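You operate a simulated robot arm through the tools that you are given. There is no shell and no other tool.

The job below is to be done with a simulated robot arm. You get a single attempt, and the scene is never put back.

## Task
Gauge the yellow and white holes and push the green dowel into the deeper one.
Fine: rod down to the bottom of each; head of the dowel flush; the depth gauge goes back.
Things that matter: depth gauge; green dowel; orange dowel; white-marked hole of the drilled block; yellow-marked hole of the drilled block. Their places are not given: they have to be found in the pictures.

The check looks at the end state, three seconds after you hand in, the way a careful person would. Anything else that was tipped, shoved, dropped, spilled or broken makes it a failure.

## Robot
A 6-joint arm with a two-finger gripper, fixed in place. Base frame: the origin is at the foot of the arm, x ahead of it, y to its left, z up; the work surface is at about z = 86. Lengths are in cm, angles in rad, forces in N, time in s.
It reaches about 129.8 cm from its shoulder. Its first joint turns from -2.601 to 2.601 rad. Payload 1.57 kg.
The TCP is the grasp point between the finger pads, 2.1 cm short of the fingertips. In the tool frame z runs along the fingers and y along their closing line. The gripper opens to 7 cm. The gripper's body begins 5 cm behind the TCP.
Orientation is told as [roll, pitch, yaw] about the base's x, y, z axes, in that order, counted from this pose: with the fingers straight down and closing along the base's y, the tool's x points along the base's -x, its y along +y and its z along -z.

## Interface
- The arm moves only by the tool servo_tool. Its argument "targets" is a list that holds one entry, the list of rows, each a list of 7 numbers: the turn, a rotation vector about the tool's x, y, z in degrees, then the shift along the tool's x, y, z in cm, then the closure, from 0 (fully open) to 1 (shut). In form: [[[ax, ay, az, x, y, z, fingers], ...]]. A call has 1 to 20 rows; each row shifts and turns the commanded pose from where the row before left it, along the tool's axes as they then stand. Each row takes 0.2 s and may step no farther than 5 cm and 0.15 rad from the row before; otherwise, or with a gripper value out of range, the whole call is refused. Where a pose cannot be reached the arm comes as near as it can. A force on the tool above 40 N (or 10 N above the force at the start of the call, whichever is more), or a blocked arm, ends the call early, and 0.2 s more pass. Each finger halts on what it meets, pressing with about 24 N; the grip force reading is that of the motor and also rises with nothing between the fingers. The clock runs only during rows and for 0.2 s after the last one: add rows that do not move to give the fingers time. It gives the time, the measured TCP pose, the force on the tool (base axes), the opening and the grip force at its end, in the units of the frame above (readings bear some noise), with the torque about the TCP (base axes, N m) and any sound that the robot's microphone picked up, and new pictures: "views" is both (left out), scene, wrist or none.
- Cameras (640 x 400 px; columns grow to the right, rows downward): "scene" is fixed at [22, 65.13, 164.53]; the picture's right is [0.15, -0.99, 0.00], its down [-0.92, -0.14, -0.36] and it looks along [0.36, 0.05, -0.93] (base axes); focal length 353 px, centre (320, 200). "wrist" rides on the gripper at [7.9, 0.4, -8.1] in the tool frame; the picture's right is [-0.05, 1.00, 0.00], its down [-0.67, -0.04, -0.74] and it looks along [-0.74, -0.04, 0.67] (tool axes); focal length 256 px, centre (320, 200).
- move_column(by): slides the trunk up (or, below 0, down) by that many cm; the arm rides with it, the base frame stays. It gives what a move gives, with no picture.
- point_at(camera, pixels): there is no depth. For up to 12 entries [column, row, z] of the newest picture of that camera ("zoom" is the newest enlarged one), the place [x, y] in the base frame at which the ray of that pixel passes the height z, good to about 0.3 cm. The clock stands still meanwhile.
- close_up(camera, box): a new picture of the part [left, top, right, bottom] of that camera's present view, enlarged. The clock stands still meanwhile.
- finish_job(): hands the job in; it is judged then, once.

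Unless the task says otherwise, let go and move clear before handing in.

The tools are called after ">>>" as a command line: name --argument value ..., lists and objects as JSON in quotes. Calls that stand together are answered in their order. servo_tool: Moves the arm, as the interface text tells. Its arguments: {"type":"object","properties":{"targets":{"type":"array","items":{"type":"array","items":{"type":"array","items":{"type":"number"}}}},"views":{"type":"string","enum":["both","scene","wrist","none"]}},"required":["targets"]} The other tools are called the same way: move_column (by) slides the trunk up or down; point_at (camera, pixels) gives the place at which the rays of pixels pass given heights; close_up (camera, box) takes an enlarged picture of a part of a camera's view; finish_job () hands the job in.

At the start:

```text
time: 0.0
ee_pos: [44.23, 51.11, 119.49]
tcp_rot: [0.0, 0.0, 0.0]
ft_force: [-0.6, -0.2, 0.6]
moment: [-0.01, 0.0, -0.01]
gripper_width: 7.01
grasp_force: 0.0
trunk travel left (down, up): [-87.6, 9.4]
```

scene: 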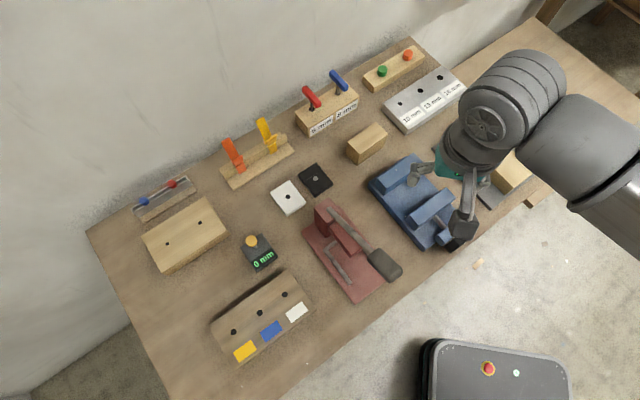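
wrist: 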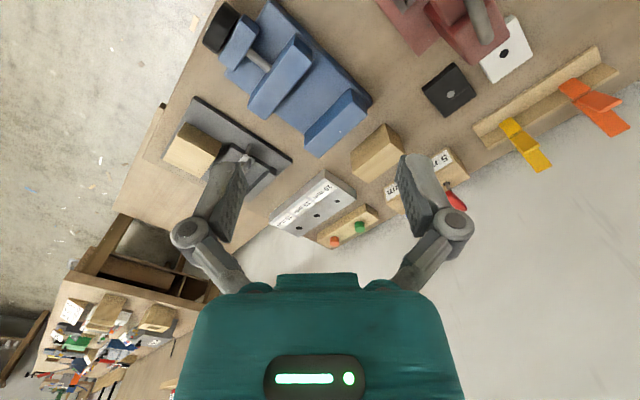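

The scene picture shows a three-hole block (yellow, blue, white tags near (245,350), (270,330), (297,312)), a gauge reading "0 mm" at (260,252), and a rack with green and orange heads at (382,71) and (407,55). I'll enlarge these areas first.

>>> close_up --camera "scene" --box '[200, 220, 328, 370]'

>>> close_up --camera "scene" --box '[350, 35, 470, 135]'

>>> close_up --camera "scene" --box '[230, 220, 290, 280]'

```text
2.67 times, centred on (264, 295) of scene
```

zoom: 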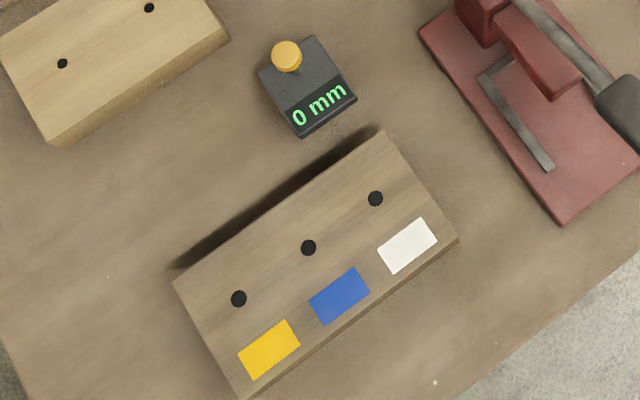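

```text
4.00 times, centred on (410, 85) of scene
```

zoom: 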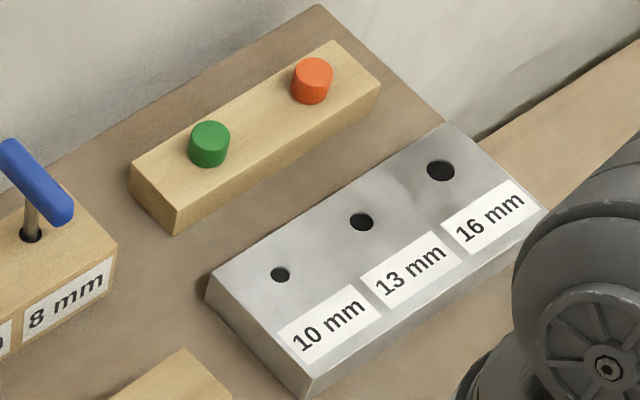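

```text
6.67 times, centred on (260, 250) of scene
```

zoom: 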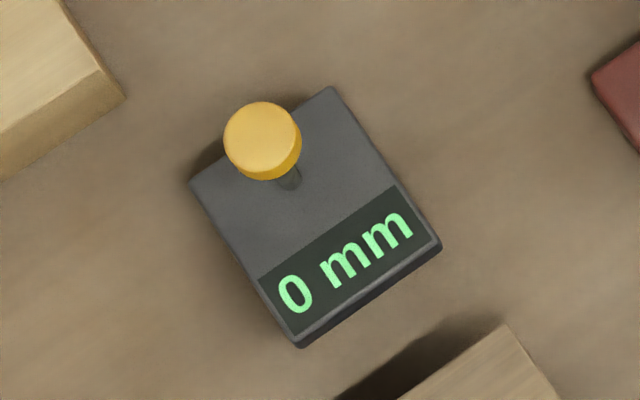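

The gauge is a dark body with a yellow knob on a thin rod near (258,243), and both dowels stand in a wooden rack. I'll convert the key pixels to base coordinates.

>>> point_at --camera "scene" --pixels '[[233, 332, 92], [259, 313, 92], [284, 294, 92], [245, 350, 92], [297, 312, 92], [211, 324, 92], [291, 271, 92], [250, 384, 92], [312, 305, 92], [382, 71, 92], [407, 55, 92], [255, 241, 92]]'

>>> point_at --camera "zoom" --pixels '[[190, 183, 88.5], [330, 87, 88.5], [438, 240, 88.5], [297, 338, 88.5], [288, 185, 88.5], [262, 130, 92], [262, 130, 96], [262, 130, 90], [300, 348, 86], [440, 250, 86], [297, 338, 88], [438, 240, 88]]'

```text
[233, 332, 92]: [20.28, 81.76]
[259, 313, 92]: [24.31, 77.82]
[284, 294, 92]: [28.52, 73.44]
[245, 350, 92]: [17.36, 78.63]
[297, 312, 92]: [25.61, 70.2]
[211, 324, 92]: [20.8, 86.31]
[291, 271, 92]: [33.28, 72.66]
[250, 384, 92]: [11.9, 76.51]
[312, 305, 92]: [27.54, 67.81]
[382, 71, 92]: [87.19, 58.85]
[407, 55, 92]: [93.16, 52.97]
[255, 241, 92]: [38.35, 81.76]
```

```text
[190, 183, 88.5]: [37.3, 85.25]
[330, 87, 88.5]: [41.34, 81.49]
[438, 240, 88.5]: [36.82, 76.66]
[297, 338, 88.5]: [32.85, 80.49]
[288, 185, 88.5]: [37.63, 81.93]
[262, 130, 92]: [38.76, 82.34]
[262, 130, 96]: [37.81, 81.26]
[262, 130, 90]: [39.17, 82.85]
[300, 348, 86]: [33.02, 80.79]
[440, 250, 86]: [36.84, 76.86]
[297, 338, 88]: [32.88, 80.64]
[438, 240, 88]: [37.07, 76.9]
```

Block, gauge and rack all lie at about 45° to the base axes: hole line (20.3,81.8) to (28.5,73.4), gauge body about 5.5 x 6.6 cm. I'll yaw the gripper by 45° so it matches them.

>>> servo_tool --targets '[[[0, 0, -7.5, 0, 0, 0, 0], [0, 0, -7.5, 0, 0, 0, 0], [0, 0, -7.5, 0, 0, 0, 0], [0, 0, -7.5, 0, 0, 0, 0], [0, 0, -7.5, 0, 0, 0, 0], [0, 0, -7.5, 0, 0, 0, 0]]]' --views "both"

```text
time: 1.4
ee_pos: [44.19, 51.3, 119.52]
tcp_rot: [-0.001, 0.0, 0.787]
ft_force: [-0.4, 0.3, 0.1]
moment: [-0.01, 0.02, 0.0]
gripper_width: 7.0
grasp_force: 0.2
trunk travel left (down, up): [-87.6, 9.4]
```

scene: 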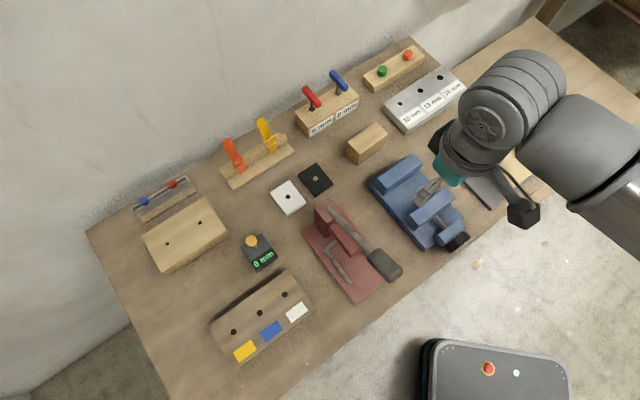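
wrist: 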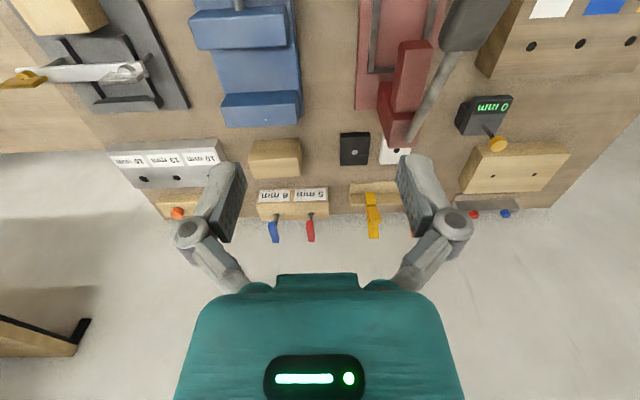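

The wrist view is now aligned with the objects: the gauge shows at (485,115), the drilled block's top at the upper right. I'll move sideways toward them and drop a little for a closer view.

>>> servo_tool --targets '[[[0, 0, 0, -0.3, 4.35, 1.8, 0], [0, 0, 0, -0.3, 4.35, 1.8, 0], [0, 0, 0, -0.3, 4.35, 1.8, 0], [0, 0, 0, -0.3, 4.35, 1.8, 0], [0, 0, 0, -0.3, 4.35, 1.8, 0], [0, 0, 0, -0.3, 4.35, 1.8, 0], [0, 0, 0, 0, 0, 0, 0]]]' --views "both"

```text
time: 3.0
ee_pos: [26.95, 70.67, 119.41]
tcp_rot: [0.0, -0.001, 0.786]
ft_force: [-0.2, -0.1, -0.1]
moment: [-0.01, 0.0, 0.01]
gripper_width: 6.98
grasp_force: 0.1
out of reach, approached as far as the arm can: row 1, 2, 3, 4, 5, 6
trunk travel left (down, up): [-87.6, 9.4]
```

scene: 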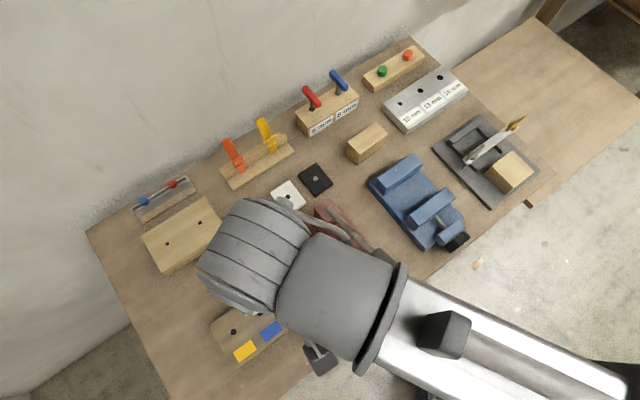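
wrist: 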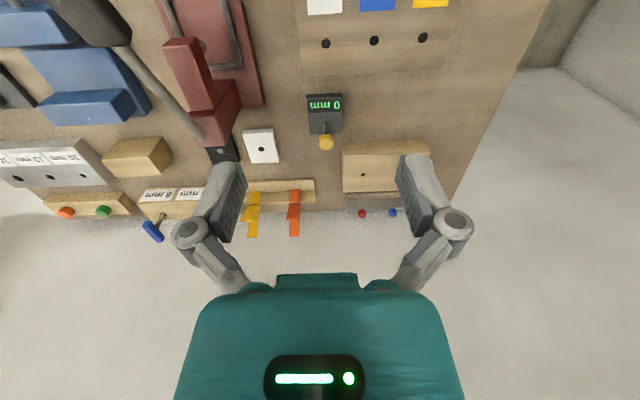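

The gauge is now straight ahead at (323,115), but the arm couldn't get below z≈119 at this trunk height. I'll raise the tool, then lower the trunk.

>>> servo_tool --targets '[[[0, 0, 0, 0, 0, -4, 0], [0, 0, 0, 0, 0, -4, 0], [0, 0, 0, 0, 0, -4, 0], [0, 0, 0, 0, 0, 0, 0]]]' --views "none"

>>> move_column --by -24

>>> servo_tool --targets '[[[0, 0, 0, 0, 0, 0, 0]]]' --views "both"

```text
time: 4.0
ee_pos: [27.01, 70.75, 119.46]
tcp_rot: [-0.001, 0.0, 0.784]
ft_force: [-0.7, -0.9, 0.9]
moment: [0.03, 0.01, 0.01]
gripper_width: 7.01
grasp_force: 0.1
out of reach, approached as far as the arm can: row 1, 2, 3
trunk travel left (down, up): [-87.6, 9.4]
```

```text
time: 6.5
ee_pos: [27.03, 70.73, 95.4]
tcp_rot: [0.001, -0.001, 0.785]
ft_force: [-0.1, -0.1, -0.5]
moment: [-0.02, -0.02, -0.01]
gripper_width: 7.01
grasp_force: 0.0
trunk travel left (down, up): [-63.6, 33.4]
```

```text
time: 6.9
ee_pos: [26.99, 70.62, 95.48]
tcp_rot: [0.001, 0.0, 0.786]
ft_force: [0.1, 0.0, -0.4]
moment: [0.02, 0.02, 0.0]
gripper_width: 6.98
grasp_force: 0.0
trunk travel left (down, up): [-63.6, 33.4]
```

scene: 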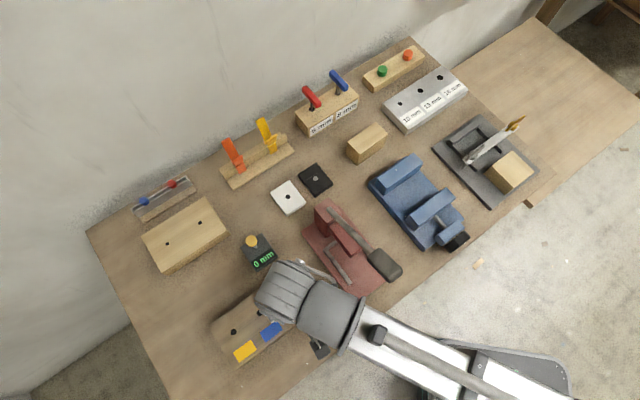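
wrist: 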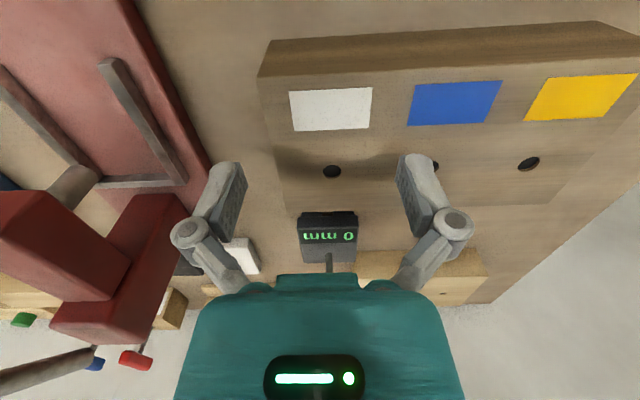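

The tool is at z=95.4, with the block's white hole visible at (332,171) and the gauge at (328,238). Vertical servo steps were refused as out of reach both ways, so I'll test a small upward step to see whether only the trunk moves the tool vertically.

>>> servo_tool --targets '[[[0, 0, 0, 0, 0, -1, 0], [0, 0, 0, 0, 0, -1, 0], [0, 0, 0, 0, 0, 0, 0]]]' --views "none"

>>> move_column --by 5

```text
time: 7.7
ee_pos: [27.03, 70.7, 95.54]
tcp_rot: [0.0, -0.002, 0.786]
ft_force: [0.5, -0.9, -0.2]
moment: [0.02, 0.03, 0.01]
gripper_width: 7.0
grasp_force: 0.1
out of reach, approached as far as the arm can: row 1, 2
trunk travel left (down, up): [-63.6, 33.4]
```

```text
time: 8.6
ee_pos: [27.0, 70.67, 100.54]
tcp_rot: [0.0, 0.001, 0.785]
ft_force: [0.4, -0.6, -0.7]
moment: [-0.01, 0.01, -0.02]
gripper_width: 7.01
grasp_force: 0.0
trunk travel left (down, up): [-68.6, 28.4]
```

Confirmed: the arm moves only horizontally and the trunk gives the height. I'll take fresh pictures from here to triangulate heights.

>>> servo_tool --targets '[[[0, 0, 0, 3, 0, 0, 0], [0, 0, 0, 3, 0, 0, 0], [0, 0, 0, 0, 0, 0, 0]]]' --views "both"

>>> close_up --camera "wrist" --box '[220, 40, 540, 240]'

>>> close_up --camera "wrist" --box '[270, 160, 390, 280]'

```text
time: 9.4
ee_pos: [22.76, 66.37, 100.43]
tcp_rot: [0.0, -0.001, 0.786]
ft_force: [-0.5, 0.2, 0.0]
moment: [-0.01, 0.01, -0.02]
gripper_width: 6.99
grasp_force: 0.1
trunk travel left (down, up): [-68.6, 28.4]
```

scene: 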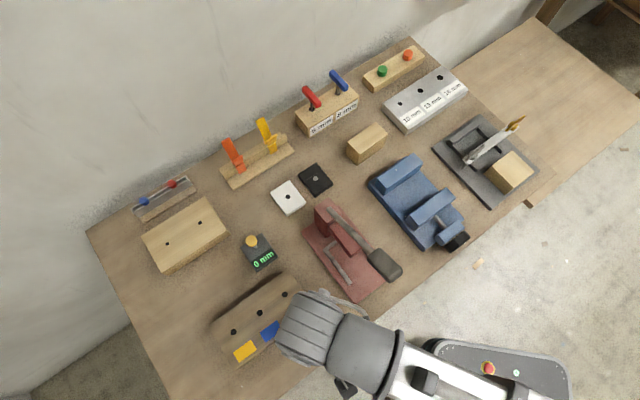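
wrist: 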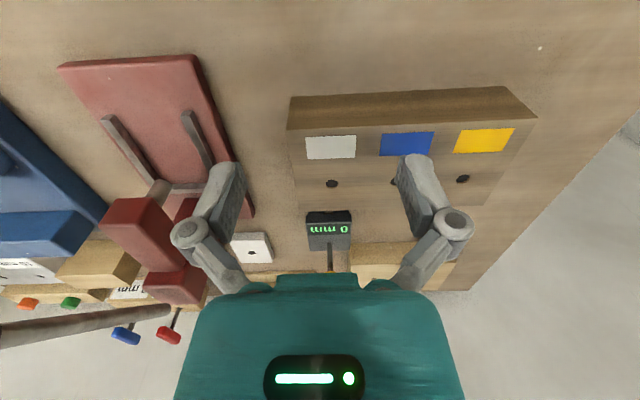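

```text
2.00 times, centred on (380, 140) of wrist
```

zoom: 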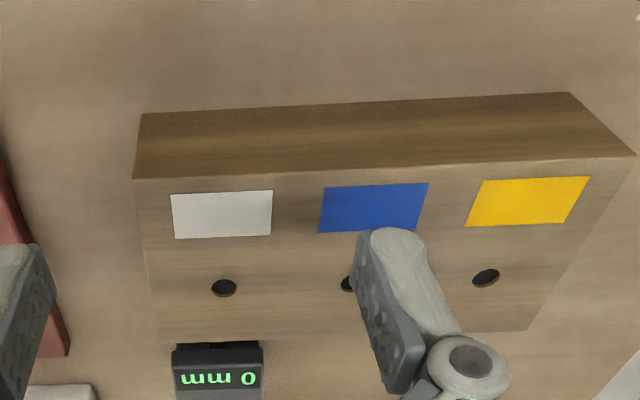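

```text
3.33 times, centred on (330, 220) of wrist
```

zoom: 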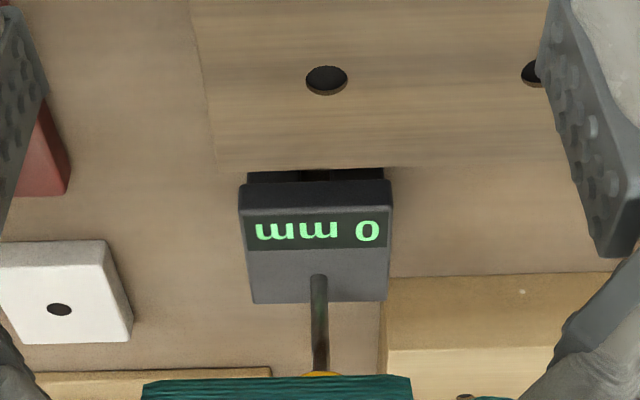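

I'll triangulate the white hole, yellow hole, gauge rod base and body corners against the scene picture at several heights.

>>> point_at --camera "wrist" --pixels '[[331.8, 184, 90], [331.8, 184, 92], [331.8, 184, 94], [463, 179, 90], [463, 179, 92], [463, 179, 94]]'

>>> point_at --camera "scene" --pixels '[[284.5, 294, 90], [284.5, 294, 92], [284.5, 294, 94], [233.3, 331.7, 90], [233.3, 331.7, 92], [233.3, 331.7, 94]]'

>>> point_at --camera "zoom" --pixels '[[240, 212, 86], [240, 212, 88], [240, 212, 90], [390, 210, 88], [390, 210, 90], [254, 303, 88], [254, 303, 90], [387, 300, 88], [387, 300, 90], [318, 280, 88], [318, 280, 89], [318, 280, 90]]'

```text
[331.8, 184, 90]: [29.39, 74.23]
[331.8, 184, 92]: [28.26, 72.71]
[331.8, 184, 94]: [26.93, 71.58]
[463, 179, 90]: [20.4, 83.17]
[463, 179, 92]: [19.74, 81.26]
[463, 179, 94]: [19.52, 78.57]
```

```text
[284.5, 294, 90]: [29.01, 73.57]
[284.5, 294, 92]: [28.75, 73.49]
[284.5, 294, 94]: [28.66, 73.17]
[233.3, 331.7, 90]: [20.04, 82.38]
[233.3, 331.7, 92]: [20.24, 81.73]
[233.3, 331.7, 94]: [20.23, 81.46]
```

```text
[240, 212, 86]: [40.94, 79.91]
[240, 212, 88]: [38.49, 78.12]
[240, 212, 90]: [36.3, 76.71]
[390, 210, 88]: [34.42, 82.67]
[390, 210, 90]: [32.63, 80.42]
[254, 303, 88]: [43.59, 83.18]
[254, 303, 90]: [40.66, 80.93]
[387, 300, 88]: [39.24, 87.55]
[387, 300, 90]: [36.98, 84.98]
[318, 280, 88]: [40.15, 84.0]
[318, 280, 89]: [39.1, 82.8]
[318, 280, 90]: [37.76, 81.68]
```

Block top is at about z=91, the gauge body top at about z=90 with its knob to about 95.5. Before going in, I'll check the clamp handle's height (scene (388,268)) so the arm clears it.

>>> point_at --camera "scene" --pixels '[[390, 268, 96], [390, 268, 100], [390, 268, 104], [365, 246, 96], [365, 246, 100], [365, 246, 104], [303, 237, 87], [330, 207, 95], [251.3, 239.5, 94], [251.3, 239.5, 95], [251.3, 239.5, 96]]'

>>> point_at --camera "wrist" --pixels '[[2, 340, 100], [2, 340, 102], [2, 340, 104], [2, 340, 98], [165, 312, 98], [165, 312, 96], [165, 312, 94]]'

```text
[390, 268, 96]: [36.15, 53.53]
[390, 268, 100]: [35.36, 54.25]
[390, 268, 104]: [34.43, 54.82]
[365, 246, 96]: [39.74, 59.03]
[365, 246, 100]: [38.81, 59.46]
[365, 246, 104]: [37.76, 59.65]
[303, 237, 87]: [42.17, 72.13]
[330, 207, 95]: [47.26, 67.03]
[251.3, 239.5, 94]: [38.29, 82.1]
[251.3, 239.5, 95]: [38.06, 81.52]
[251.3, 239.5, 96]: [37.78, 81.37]
```

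```text
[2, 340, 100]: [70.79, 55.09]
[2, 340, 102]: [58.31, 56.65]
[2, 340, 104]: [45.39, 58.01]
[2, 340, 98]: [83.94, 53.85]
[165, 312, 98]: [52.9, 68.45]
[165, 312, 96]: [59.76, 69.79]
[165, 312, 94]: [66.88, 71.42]
```

The clamp handle reaches about z=105 near (37,58), so I'll raise the trunk a little, fly in over the gauge, and check where the forearm lies against that handle before lowering.

>>> move_column --by 8

>>> servo_tool --targets '[[[0, 0, 0, -4, 0.08, 0, 0], [0, 0, 0, -4, 0.08, 0, 0], [0, 0, 0, -4, 0.08, 0, 0], [0, 0, 0, -4, 0.07, 0, 0], [0, 0, 0, 0, 0, 0, 0]]]' --views "both"

```text
time: 10.6
ee_pos: [22.78, 66.47, 108.39]
tcp_rot: [0.0, -0.001, 0.786]
ft_force: [0.7, 0.2, -0.1]
moment: [-0.02, 0.04, 0.01]
gripper_width: 6.99
grasp_force: 0.0
trunk travel left (down, up): [-76.6, 20.4]
```

```text
time: 11.8
ee_pos: [33.77, 78.05, 108.45]
tcp_rot: [-0.001, -0.001, 0.786]
ft_force: [-0.7, 0.5, -0.6]
moment: [-0.02, 0.0, -0.02]
gripper_width: 7.0
grasp_force: 0.0
trunk travel left (down, up): [-76.6, 20.4]
```

scene: 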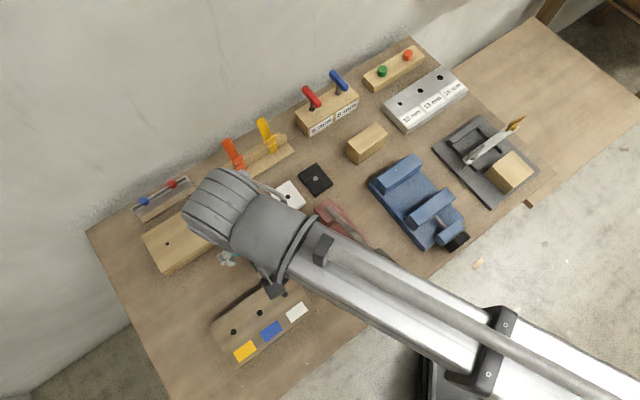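
wrist: 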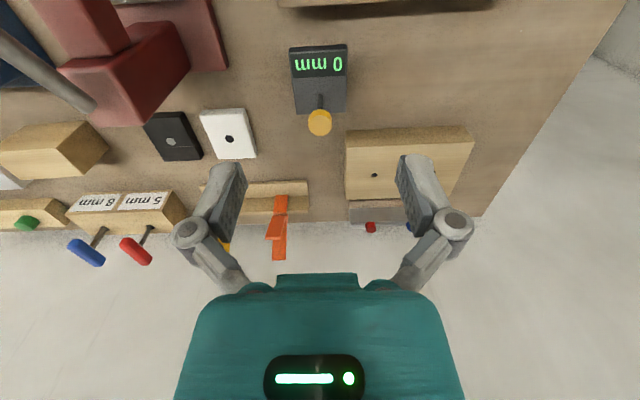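

The arm is a telescoping boom from the base; its line passes about 10 cm to the side of the clamp handle, so lowering is fine. The gauge now shows clearly at (320,80), so I'll enlarge it to locate it well.

>>> close_up --camera "wrist" --box '[270, 30, 370, 150]'

```text
3.33 times, centred on (320, 90) of wrist
```

zoom: 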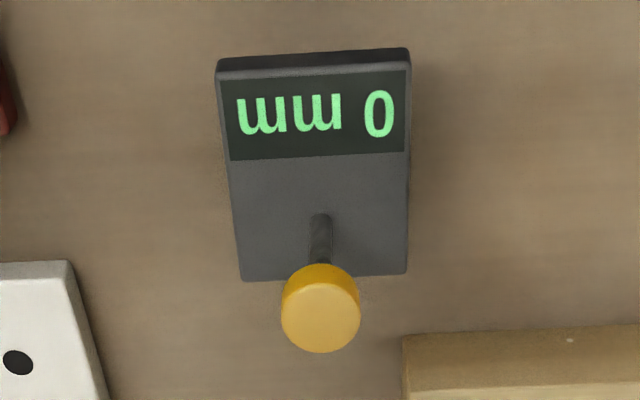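

>>> point_at --camera "zoom" --pixels '[[216, 76, 87.5], [216, 76, 88.5], [216, 76, 90], [410, 68, 87.5], [410, 68, 88.5], [241, 280, 87.5], [241, 280, 88.5], [408, 273, 87.5], [408, 273, 88.5], [321, 220, 87.5], [321, 220, 88.5], [321, 318, 96]]'

>>> point_at --camera "zoom" --pixels '[[321, 318, 93], [321, 318, 94], [321, 318, 95], [218, 60, 86], [409, 50, 86], [218, 60, 87], [409, 50, 87], [321, 220, 90], [408, 273, 90], [241, 280, 90], [410, 68, 90]]'

```text
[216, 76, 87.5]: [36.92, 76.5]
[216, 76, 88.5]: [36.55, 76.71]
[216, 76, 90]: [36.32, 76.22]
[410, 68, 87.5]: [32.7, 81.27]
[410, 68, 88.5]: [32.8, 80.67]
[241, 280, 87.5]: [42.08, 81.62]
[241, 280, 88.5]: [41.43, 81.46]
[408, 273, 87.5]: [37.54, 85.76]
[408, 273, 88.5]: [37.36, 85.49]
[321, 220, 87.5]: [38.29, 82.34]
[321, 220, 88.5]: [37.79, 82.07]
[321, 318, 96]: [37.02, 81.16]
```

```text
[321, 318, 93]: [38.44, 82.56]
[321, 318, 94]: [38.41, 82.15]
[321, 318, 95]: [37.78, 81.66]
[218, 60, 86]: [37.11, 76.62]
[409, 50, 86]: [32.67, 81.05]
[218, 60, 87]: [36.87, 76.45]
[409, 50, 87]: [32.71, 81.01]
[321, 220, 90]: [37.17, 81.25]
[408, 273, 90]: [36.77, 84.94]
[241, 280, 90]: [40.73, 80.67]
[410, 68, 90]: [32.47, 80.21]
```

Both cameras agree best with the body top at z≈88.5, body centre (37.06,81.03), and rod axis at about (37.95,81.95) with the knob top at about 94.5. I'll line the fingers up with the display half of the body, clear of the knob, and descend partway.

>>> servo_tool --targets '[[[0, 0, 0, -2.835, -0.22, 0, 0], [0, 0, 0, 0, 0, 0, 0], [0, 0, 0, 0, 0, 0, 0]]]' --views "none"

>>> move_column --by -13

>>> servo_tool --targets '[[[0, 0, 0, 0, 0, 0, 0]]]' --views "both"

```text
time: 12.6
ee_pos: [36.02, 79.74, 108.41]
tcp_rot: [0.002, 0.001, 0.785]
ft_force: [0.8, -0.1, 0.1]
moment: [0.01, 0.01, -0.02]
gripper_width: 7.0
grasp_force: 0.1
trunk travel left (down, up): [-76.6, 20.4]
```

```text
time: 14.2
ee_pos: [35.92, 79.69, 95.46]
tcp_rot: [0.0, 0.0, 0.786]
ft_force: [-0.3, -0.2, -0.5]
moment: [-0.03, -0.04, -0.01]
gripper_width: 6.99
grasp_force: 0.0
trunk travel left (down, up): [-63.6, 33.4]
```

```text
time: 14.6
ee_pos: [35.84, 79.76, 95.37]
tcp_rot: [0.0, 0.0, 0.785]
ft_force: [0.8, 0.2, 0.0]
moment: [-0.02, -0.02, 0.01]
gripper_width: 7.0
grasp_force: 0.1
trunk travel left (down, up): [-63.6, 33.4]
```

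scene: 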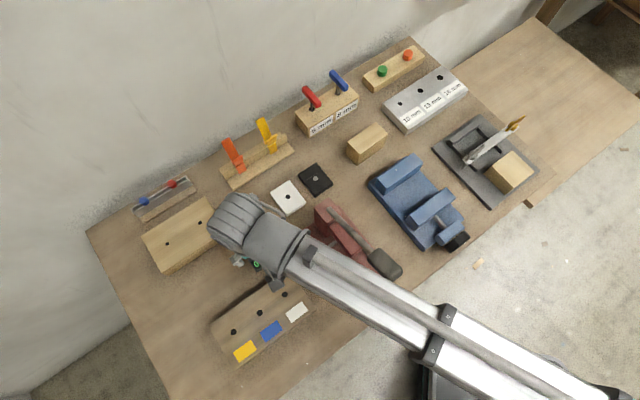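
wrist: 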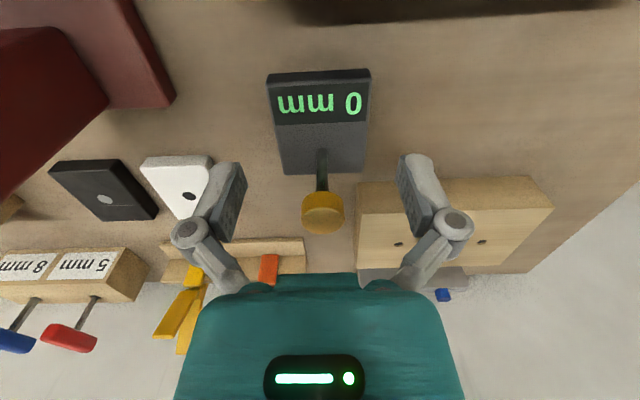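

The gauge sits centred between the fingers at (320,120). I'll re-measure its corners from this closer view before the last descent.

>>> point_at --camera "wrist" --pixels '[[268, 86, 88.5], [371, 81, 88.5], [284, 175, 88.5], [366, 172, 88.5], [323, 151, 88.5], [324, 218, 94.5], [324, 218, 94], [324, 218, 95]]'

>>> close_up --camera "wrist" --box '[240, 50, 400, 250]'

```text
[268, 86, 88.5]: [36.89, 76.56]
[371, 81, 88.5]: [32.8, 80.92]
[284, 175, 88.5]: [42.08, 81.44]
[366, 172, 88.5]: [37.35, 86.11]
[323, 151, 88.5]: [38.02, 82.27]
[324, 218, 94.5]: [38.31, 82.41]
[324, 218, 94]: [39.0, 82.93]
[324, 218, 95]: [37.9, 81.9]
```

```text
2.00 times, centred on (320, 150) of wrist
```

zoom: 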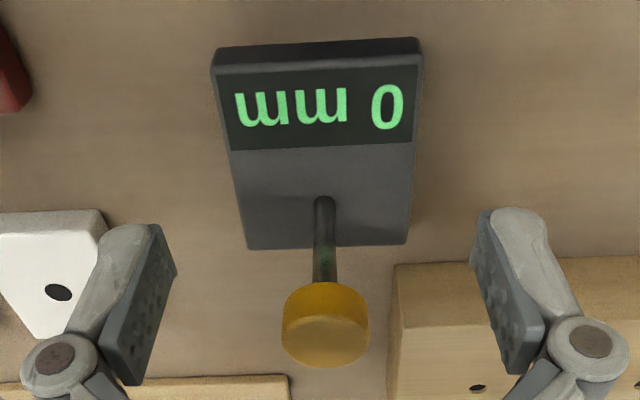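

Centre is consistent at about (37.15,81.1). I'll descend in two steps to z≈88.4 and check the force.

>>> move_column --by -5.5

>>> move_column --by -1.4

>>> servo_tool --targets '[[[0, 0, 0, 0, 0, 0, 0]]]' --views "both"

```text
time: 15.3
ee_pos: [35.79, 79.64, 90.76]
tcp_rot: [-0.001, -0.003, 0.786]
ft_force: [-0.4, -1.7, 22.6]
moment: [0.32, -0.29, 0.0]
gripper_width: 7.01
grasp_force: 0.2
trunk travel left (down, up): [-58.8, 38.2]
stopped: the force on the tool passed its limit at 77 N (the readings are from after the stop); the commanded pose is now the measured one
```

```text
time: 15.7
ee_pos: [35.83, 79.52, 90.87]
tcp_rot: [0.001, -0.005, 0.786]
ft_force: [-2.0, -2.7, 37.6]
moment: [0.52, -0.46, 0.01]
gripper_width: 7.02
grasp_force: 0.0
trunk travel left (down, up): [-58.6, 38.4]
stopped: the force on the tool passed its limit at 50 N (the readings are from after the stop); the commanded pose is now the measured one
```

```text
time: 16.1
ee_pos: [35.76, 79.54, 90.74]
tcp_rot: [0.001, -0.006, 0.785]
ft_force: [-2.0, -2.0, 39.0]
moment: [0.54, -0.52, -0.01]
gripper_width: 6.97
grasp_force: 0.0
trunk travel left (down, up): [-58.6, 38.4]
```

scene: 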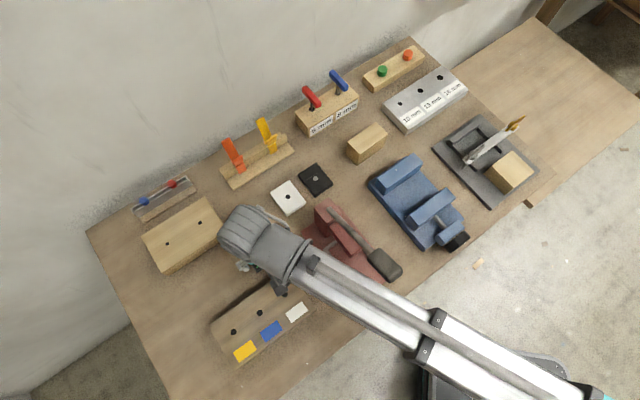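
wrist: 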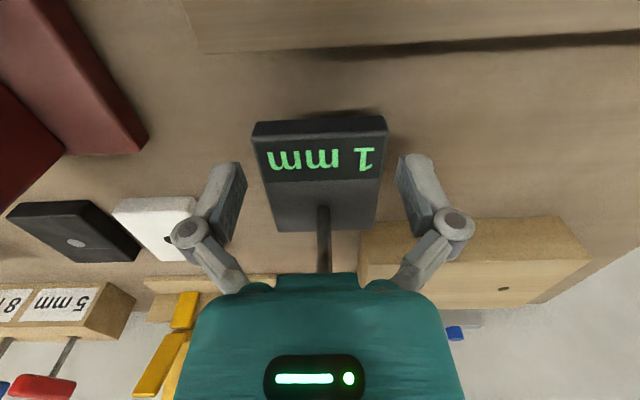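

The palm caught the knob (force torque puts the contact about 1.9 cm ahead of the TCP) and the display shows "1 mm", so the gripper body reaches farther than I allowed. I'll back straight up and look at the gauge.

>>> move_column --by 8

>>> servo_tool --targets '[[[0, 0, 0, 3, 0, 0, 0], [0, 0, 0, 0, 0, 0, 0]]]' --views "both"

>>> close_up --camera "wrist" --box '[240, 80, 400, 280]'

```text
time: 17.2
ee_pos: [35.95, 79.79, 98.42]
tcp_rot: [0.001, -0.001, 0.784]
ft_force: [0.0, -0.3, -0.4]
moment: [0.0, 0.02, -0.02]
gripper_width: 6.99
grasp_force: 0.1
trunk travel left (down, up): [-66.6, 30.4]
```

```text
time: 17.8
ee_pos: [33.83, 77.67, 98.49]
tcp_rot: [0.0, -0.002, 0.785]
ft_force: [0.2, 0.3, 0.0]
moment: [0.04, 0.0, 0.0]
gripper_width: 7.02
grasp_force: 0.0
trunk travel left (down, up): [-66.6, 30.4]
```

scene: 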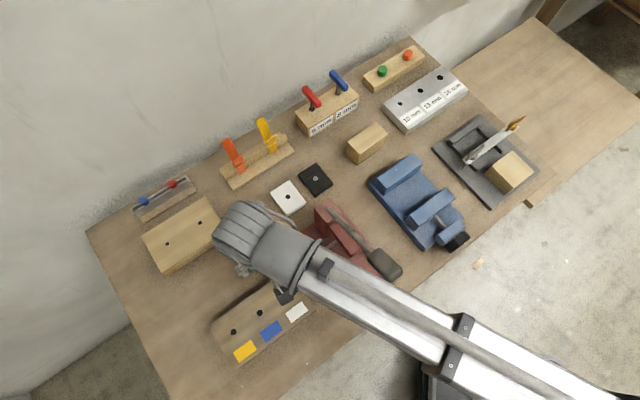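
wrist: 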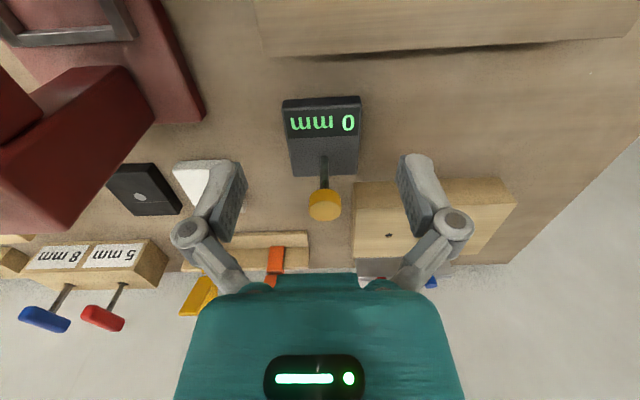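

```text
2.00 times, centred on (320, 180) of wrist
```

zoom: 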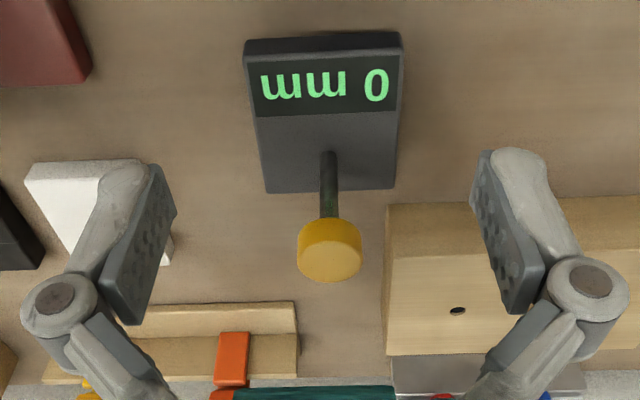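

The gauge has settled back flat at "0 mm" with no damage. I'll re-measure the knob at zoom (330,250) and the rod foot at (328,155), since I now plan to grip the knob itself.

>>> point_at --camera "zoom" --pixels '[[243, 53, 88.5], [402, 45, 88.5], [266, 192, 88.5], [395, 187, 88.5], [328, 156, 88.5], [330, 260, 95], [330, 260, 95.5], [298, 255, 95], [362, 255, 95]]'

>>> close_up --camera "wrist" --box '[280, 150, 370, 230]'

```text
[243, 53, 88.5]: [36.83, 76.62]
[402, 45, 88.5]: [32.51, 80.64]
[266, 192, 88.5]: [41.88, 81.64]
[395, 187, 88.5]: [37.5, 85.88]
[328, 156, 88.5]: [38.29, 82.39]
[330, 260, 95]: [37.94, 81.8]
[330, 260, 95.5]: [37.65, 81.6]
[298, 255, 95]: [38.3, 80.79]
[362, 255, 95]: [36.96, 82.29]
```

```text
5.00 times, centred on (325, 190) of wrist
```

zoom: 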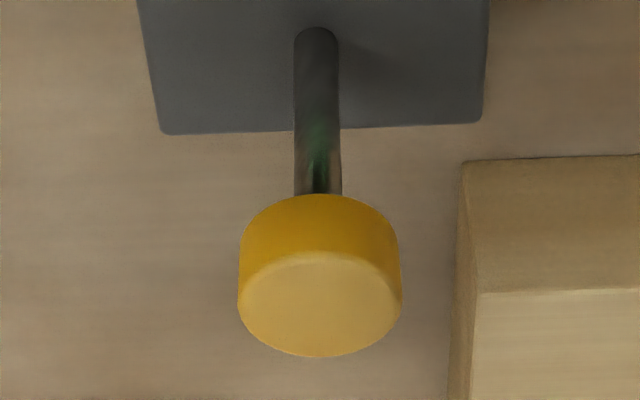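

>>> point_at --camera "zoom" --pixels '[[462, 158, 86], [478, 292, 88], [478, 292, 89], [478, 292, 90], [478, 292, 91], [478, 292, 92], [320, 305, 94], [320, 305, 95]]'

>>> point_at --camera "scene" --pixels '[[226, 230, 90], [226, 236, 86], [160, 273, 86]]'

```text
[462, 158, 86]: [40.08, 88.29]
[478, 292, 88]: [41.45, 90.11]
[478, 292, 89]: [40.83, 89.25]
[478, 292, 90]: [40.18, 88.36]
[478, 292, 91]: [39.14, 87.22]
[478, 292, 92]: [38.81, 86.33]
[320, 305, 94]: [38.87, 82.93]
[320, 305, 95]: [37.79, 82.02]
```

```text
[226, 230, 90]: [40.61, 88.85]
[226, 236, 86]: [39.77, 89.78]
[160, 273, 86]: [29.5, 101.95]
```

The neighbouring wood block tops out at z≈90, so fingers at knob height clear it. I'll centre over the knob with the fingers half closed.

>>> servo_tool --targets '[[[0, 0, 0, -3, 0, 0, 0.4], [0, 0, 0, -2.95, 0.04, 0, 0.4], [0, 0, 0, 0, 0, 0, 0.4], [0, 0, 0, 0, 0, 0, 0.4]]]' --views "both"

```text
time: 18.8
ee_pos: [37.97, 81.85, 98.54]
tcp_rot: [0.0, -0.001, 0.786]
ft_force: [0.4, 0.2, -0.3]
moment: [0.0, -0.01, 0.0]
gripper_width: 4.21
grasp_force: 0.1
trunk travel left (down, up): [-66.6, 30.4]
```

scene: 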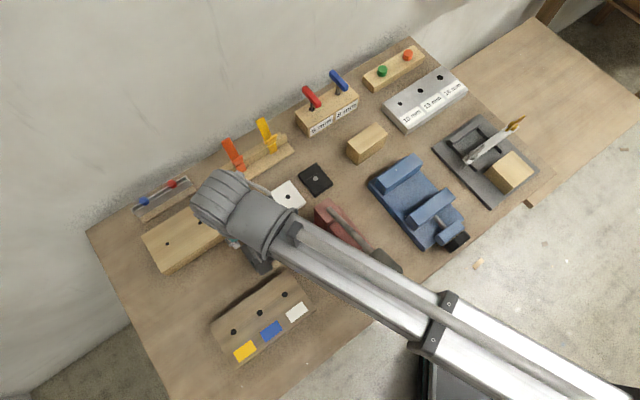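
wrist: 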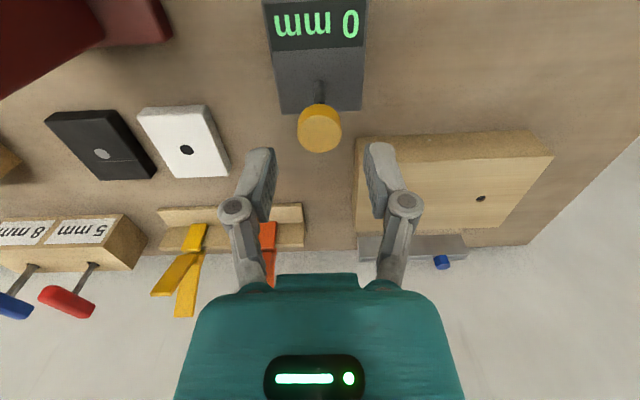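

The knob top projects at (319,130), matching a top height of about z=94.5 right below the TCP. I'll lower to z≈93.7 and look before closing.

>>> move_column --by -4.8

>>> servo_tool --targets '[[[0, 0, 0, 0, 0, 0, 0.4]]]' --views "both"

>>> close_up --camera "wrist" --box '[220, 60, 420, 260]'

```text
time: 19.7
ee_pos: [38.01, 81.93, 93.73]
tcp_rot: [-0.001, -0.002, 0.787]
ft_force: [-0.2, 0.9, -0.3]
moment: [-0.04, 0.0, -0.01]
gripper_width: 4.18
grasp_force: 0.0
trunk travel left (down, up): [-61.8, 35.2]
```

```text
time: 20.1
ee_pos: [38.0, 81.73, 93.72]
tcp_rot: [0.001, -0.002, 0.784]
ft_force: [0.2, 0.5, 0.0]
moment: [0.01, -0.01, -0.03]
gripper_width: 4.19
grasp_force: 0.0
trunk travel left (down, up): [-61.8, 35.2]
```

scene: 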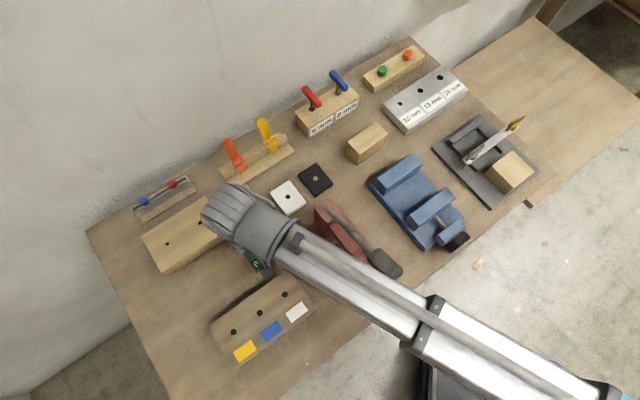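
wrist: 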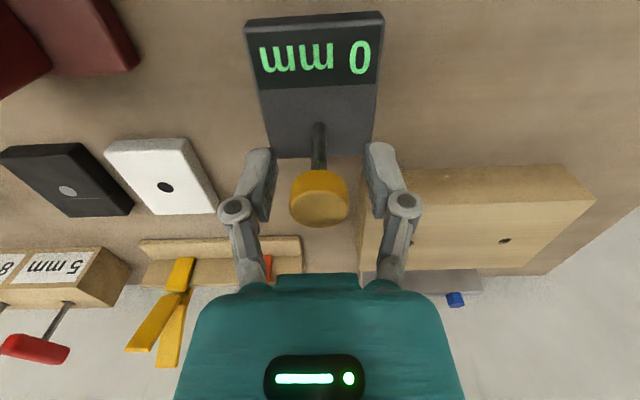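

```text
2.00 times, centred on (320, 160) of wrist
```

zoom: 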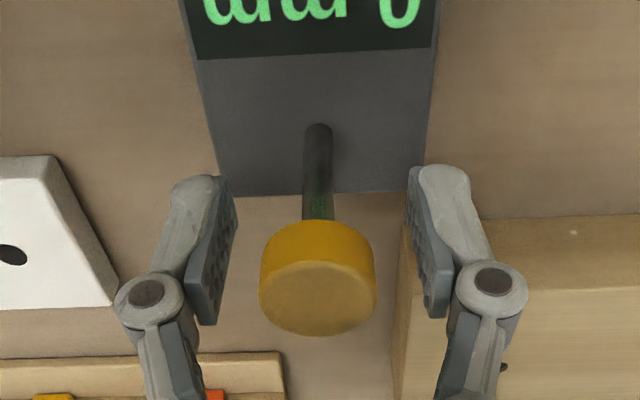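

The knob sits between the pads at (320,205) with room on both sides. I'll close on it.

>>> servo_tool --targets '[[[0, 0, 0, 0, 0, 0, 0.6], [0, 0, 0, 0, 0, 0, 0.8], [0, 0, 0, 0, 0, 0, 1], [0, 0, 0, 0, 0, 0, 1], [0, 0, 0, 0, 0, 0, 1]]]' --views "both"

>>> close_up --camera "wrist" --box '[220, 0, 420, 240]'

```text
time: 21.3
ee_pos: [37.94, 81.85, 93.76]
tcp_rot: [-0.001, -0.003, 0.784]
ft_force: [1.2, -0.2, -0.3]
moment: [0.04, -0.01, -0.01]
gripper_width: 2.08
grasp_force: 23.9
trunk travel left (down, up): [-61.8, 35.2]
```

scene: 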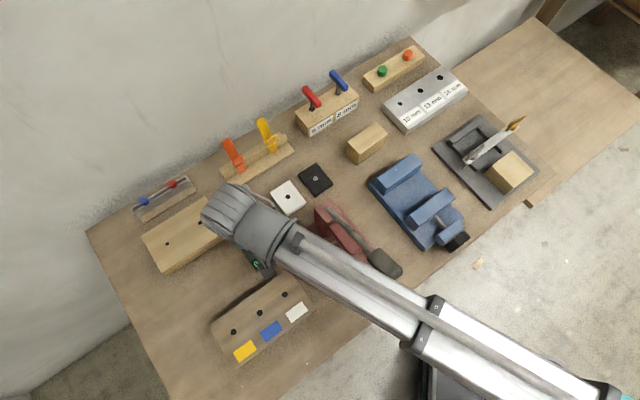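
wrist: 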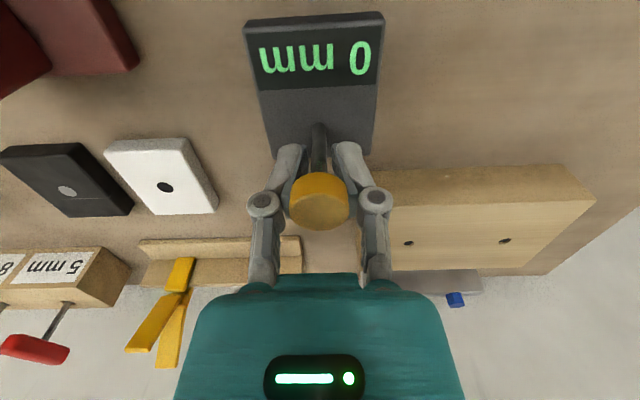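

```text
1.67 times, centred on (320, 120) of wrist
```

zoom: 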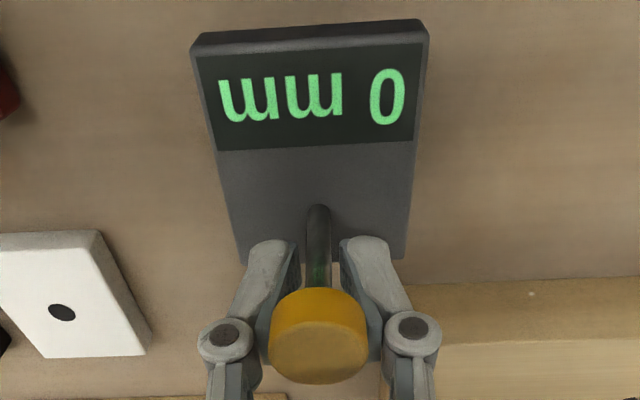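

Grip is solid at 2.08 cm width. I'll lift 2 cm and check that the whole gauge comes up with the rod at its stop.

>>> move_column --by 2

>>> servo_tool --targets '[[[0, 0, 0, 0, 0, 0, 1]]]' --views "both"

>>> close_up --camera "wrist" --box '[220, 0, 420, 240]'

```text
time: 22.0
ee_pos: [38.0, 81.82, 95.64]
tcp_rot: [-0.001, -0.002, 0.785]
ft_force: [0.5, 0.0, -1.4]
moment: [0.0, -0.02, 0.0]
gripper_width: 2.17
grasp_force: 23.7
trunk travel left (down, up): [-63.8, 33.2]
```

```text
time: 22.4
ee_pos: [38.06, 81.76, 95.72]
tcp_rot: [-0.001, -0.004, 0.785]
ft_force: [0.1, 0.1, -1.6]
moment: [-0.01, -0.02, 0.0]
gripper_width: 2.13
grasp_force: 24.2
trunk travel left (down, up): [-63.8, 33.2]
```

scene: 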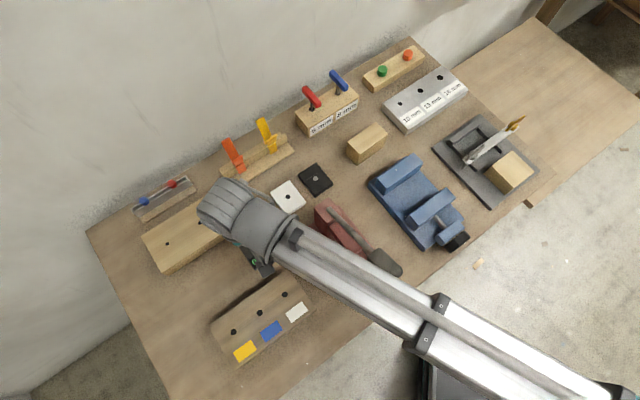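
wrist: 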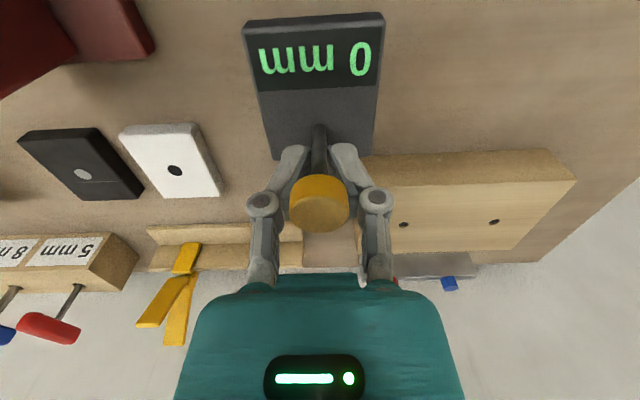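

```text
1.67 times, centred on (320, 120) of wrist
```

zoom: 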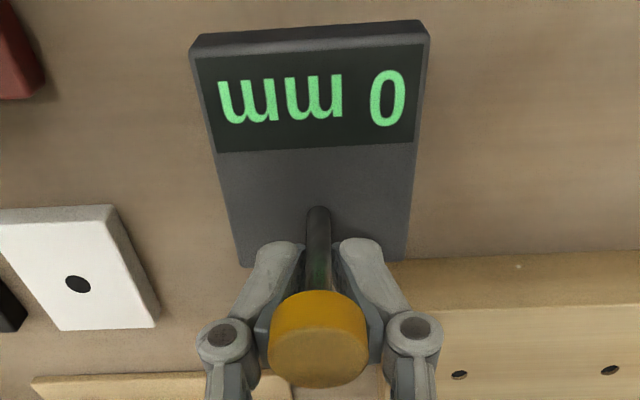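

The whole gauge lifts as one at 0 mm, so gripping the knob works for probing too. The holes only leave about 3 mm of play for the rod, so I'll set it back now and first survey block height and hole positions with an empty gripper.

>>> move_column --by -1.9

>>> servo_tool --targets '[[[0, 0, 0, 0, 0, 0, 0.8], [0, 0, 0, 0, 0, 0, 0.6], [0, 0, 0, 0, 0, 0, 0.4], [0, 0, 0, 0, 0, 0, 0.4]]]' --views "wrist"

>>> move_column --by 8

```text
time: 23.1
ee_pos: [37.97, 81.81, 93.78]
tcp_rot: [0.0, -0.002, 0.785]
ft_force: [-0.3, 0.8, -1.2]
moment: [0.04, -0.01, 0.0]
gripper_width: 2.14
grasp_force: 24.0
trunk travel left (down, up): [-61.9, 35.1]
```

```text
time: 24.1
ee_pos: [37.95, 81.78, 93.79]
tcp_rot: [0.001, -0.003, 0.786]
ft_force: [-0.4, -0.3, -0.2]
moment: [0.01, -0.05, 0.0]
gripper_width: 4.18
grasp_force: 0.1
trunk travel left (down, up): [-61.9, 35.1]
```

wrist: 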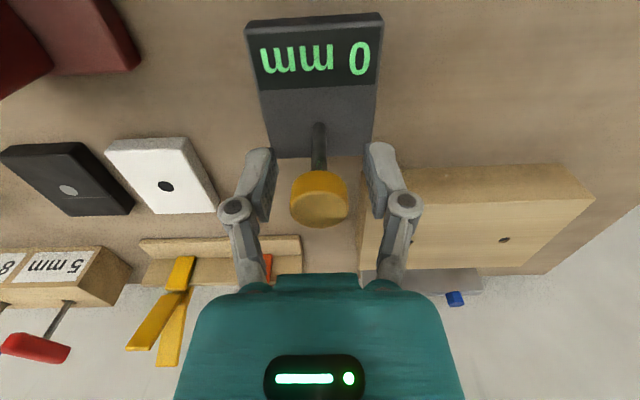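

```text
time: 25.2
ee_pos: [38.11, 81.86, 101.82]
tcp_rot: [0.0, -0.002, 0.787]
ft_force: [0.6, -0.4, -0.1]
moment: [0.01, -0.02, -0.02]
gripper_width: 4.23
grasp_force: 0.0
trunk travel left (down, up): [-69.9, 27.1]
```

The gauge stands back at home, knob gripped earlier at (37.97,81.82). I'll turn the gripper 90° and squeeze the knob along the other axis to get the rod's exact position.

>>> servo_tool --targets '[[[0, 0, 7.5, 0, 0, 0, 0.4], [0, 0, 7.5, 0, 0, 0, 0.4], [0, 0, 7.5, 0, 0, 0, 0.4], [0, 0, 7.5, 0, 0, 0, 0.4], [0, 0, 7.5, 0, 0, 0, 0.4], [0, 0, 7.5, 0, 0, 0, 0.4], [0, 0, 7.5, 0, 0, 0, 0.4], [0, 0, 7.5, 0, 0, 0, 0.4], [0, 0, 7.5, 0, 0, 0, 0.4], [0, 0, 7.5, 0, 0, 0, 0.4], [0, 0, 7.5, 0, 0, 0, 0.4], [0, 0, 7.5, 0, 0, 0, 0.4], [0, 0, 0, 0, 0, 0, 0.4]]]' --views "both"

```text
time: 28.0
ee_pos: [37.97, 81.76, 101.9]
tcp_rot: [0.001, 0.002, -0.786]
ft_force: [-0.2, -0.1, -0.4]
moment: [0.0, 0.03, -0.01]
gripper_width: 4.21
grasp_force: 0.0
trunk travel left (down, up): [-69.9, 27.1]
```

scene: 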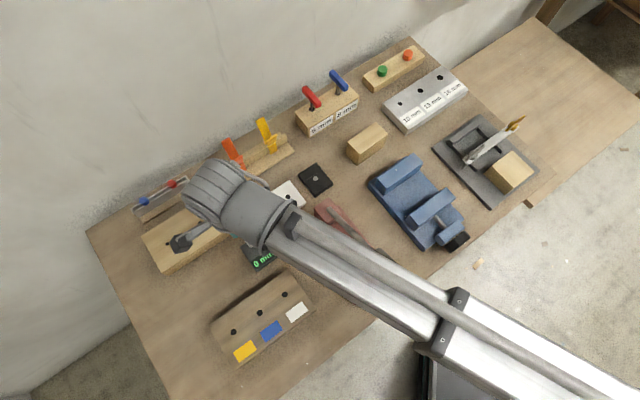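
wrist: 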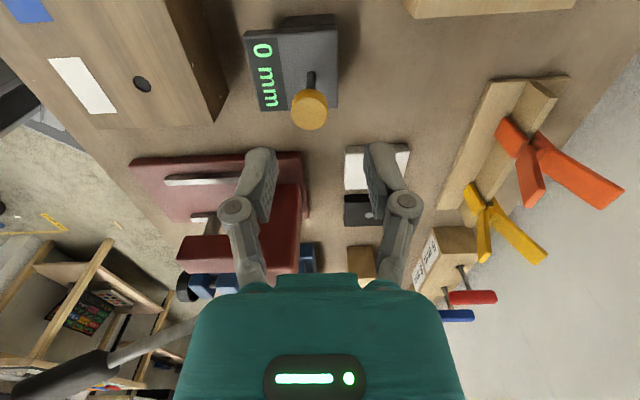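

In this side view the knob sits at column ~310 rather than 320, so the rod is about 0.6 cm nearer the display than my TCP was. I'll enlarge it to refine.

>>> close_up --camera "wrist" --box '[240, 0, 380, 140]'

>>> close_up --camera "wrist" --box '[40, 30, 220, 150]'

```text
2.86 times, centred on (310, 70) of wrist
```

zoom: 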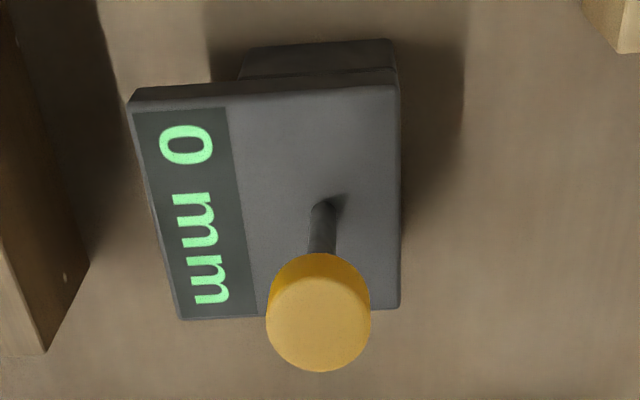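

```text
3.33 times, centred on (130, 90) of wrist
```

zoom: 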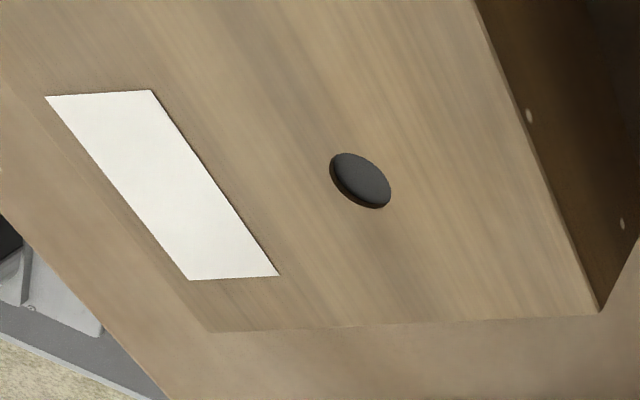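

The gauge body rests on a smaller foot under the rod, so its top is nearer z=89.6 and the knob top about 95.8. I'll shift 0.66 cm toward the display and lower around the knob.

>>> servo_tool --targets '[[[0, 0, 0, 0, -0.66, 0, 0.4], [0, 0, 0, 0, 0, 0, 0.4]]]' --views "none"

>>> move_column --by -7.2

>>> servo_tool --targets '[[[0, 0, 0, 0, 0, 0, 0.4]]]' --views "wrist"

```text
time: 28.6
ee_pos: [37.39, 81.31, 101.79]
tcp_rot: [0.0, -0.001, -0.785]
ft_force: [-0.1, 0.0, 0.7]
moment: [0.01, 0.0, 0.01]
gripper_width: 4.19
grasp_force: 0.2
trunk travel left (down, up): [-69.9, 27.1]
```

```text
time: 29.7
ee_pos: [37.44, 81.31, 94.54]
tcp_rot: [0.003, 0.0, -0.786]
ft_force: [0.5, 0.1, 0.0]
moment: [0.01, 0.0, 0.01]
gripper_width: 4.22
grasp_force: 0.1
trunk travel left (down, up): [-62.7, 34.3]
```

```text
time: 30.1
ee_pos: [37.53, 81.28, 94.56]
tcp_rot: [0.003, -0.001, -0.786]
ft_force: [-0.6, 0.4, -0.4]
moment: [-0.01, -0.03, -0.02]
gripper_width: 4.21
grasp_force: 0.0
trunk travel left (down, up): [-62.7, 34.3]
```

wrist: 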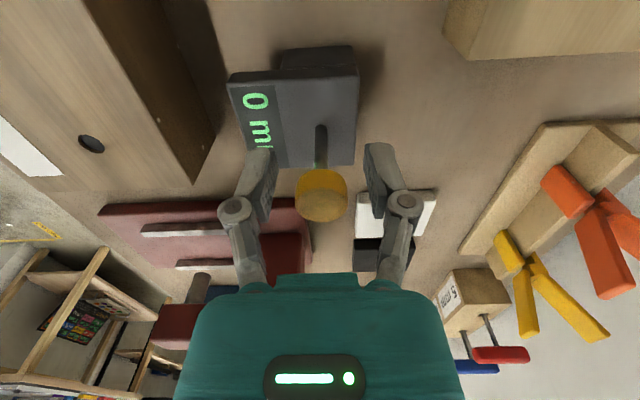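

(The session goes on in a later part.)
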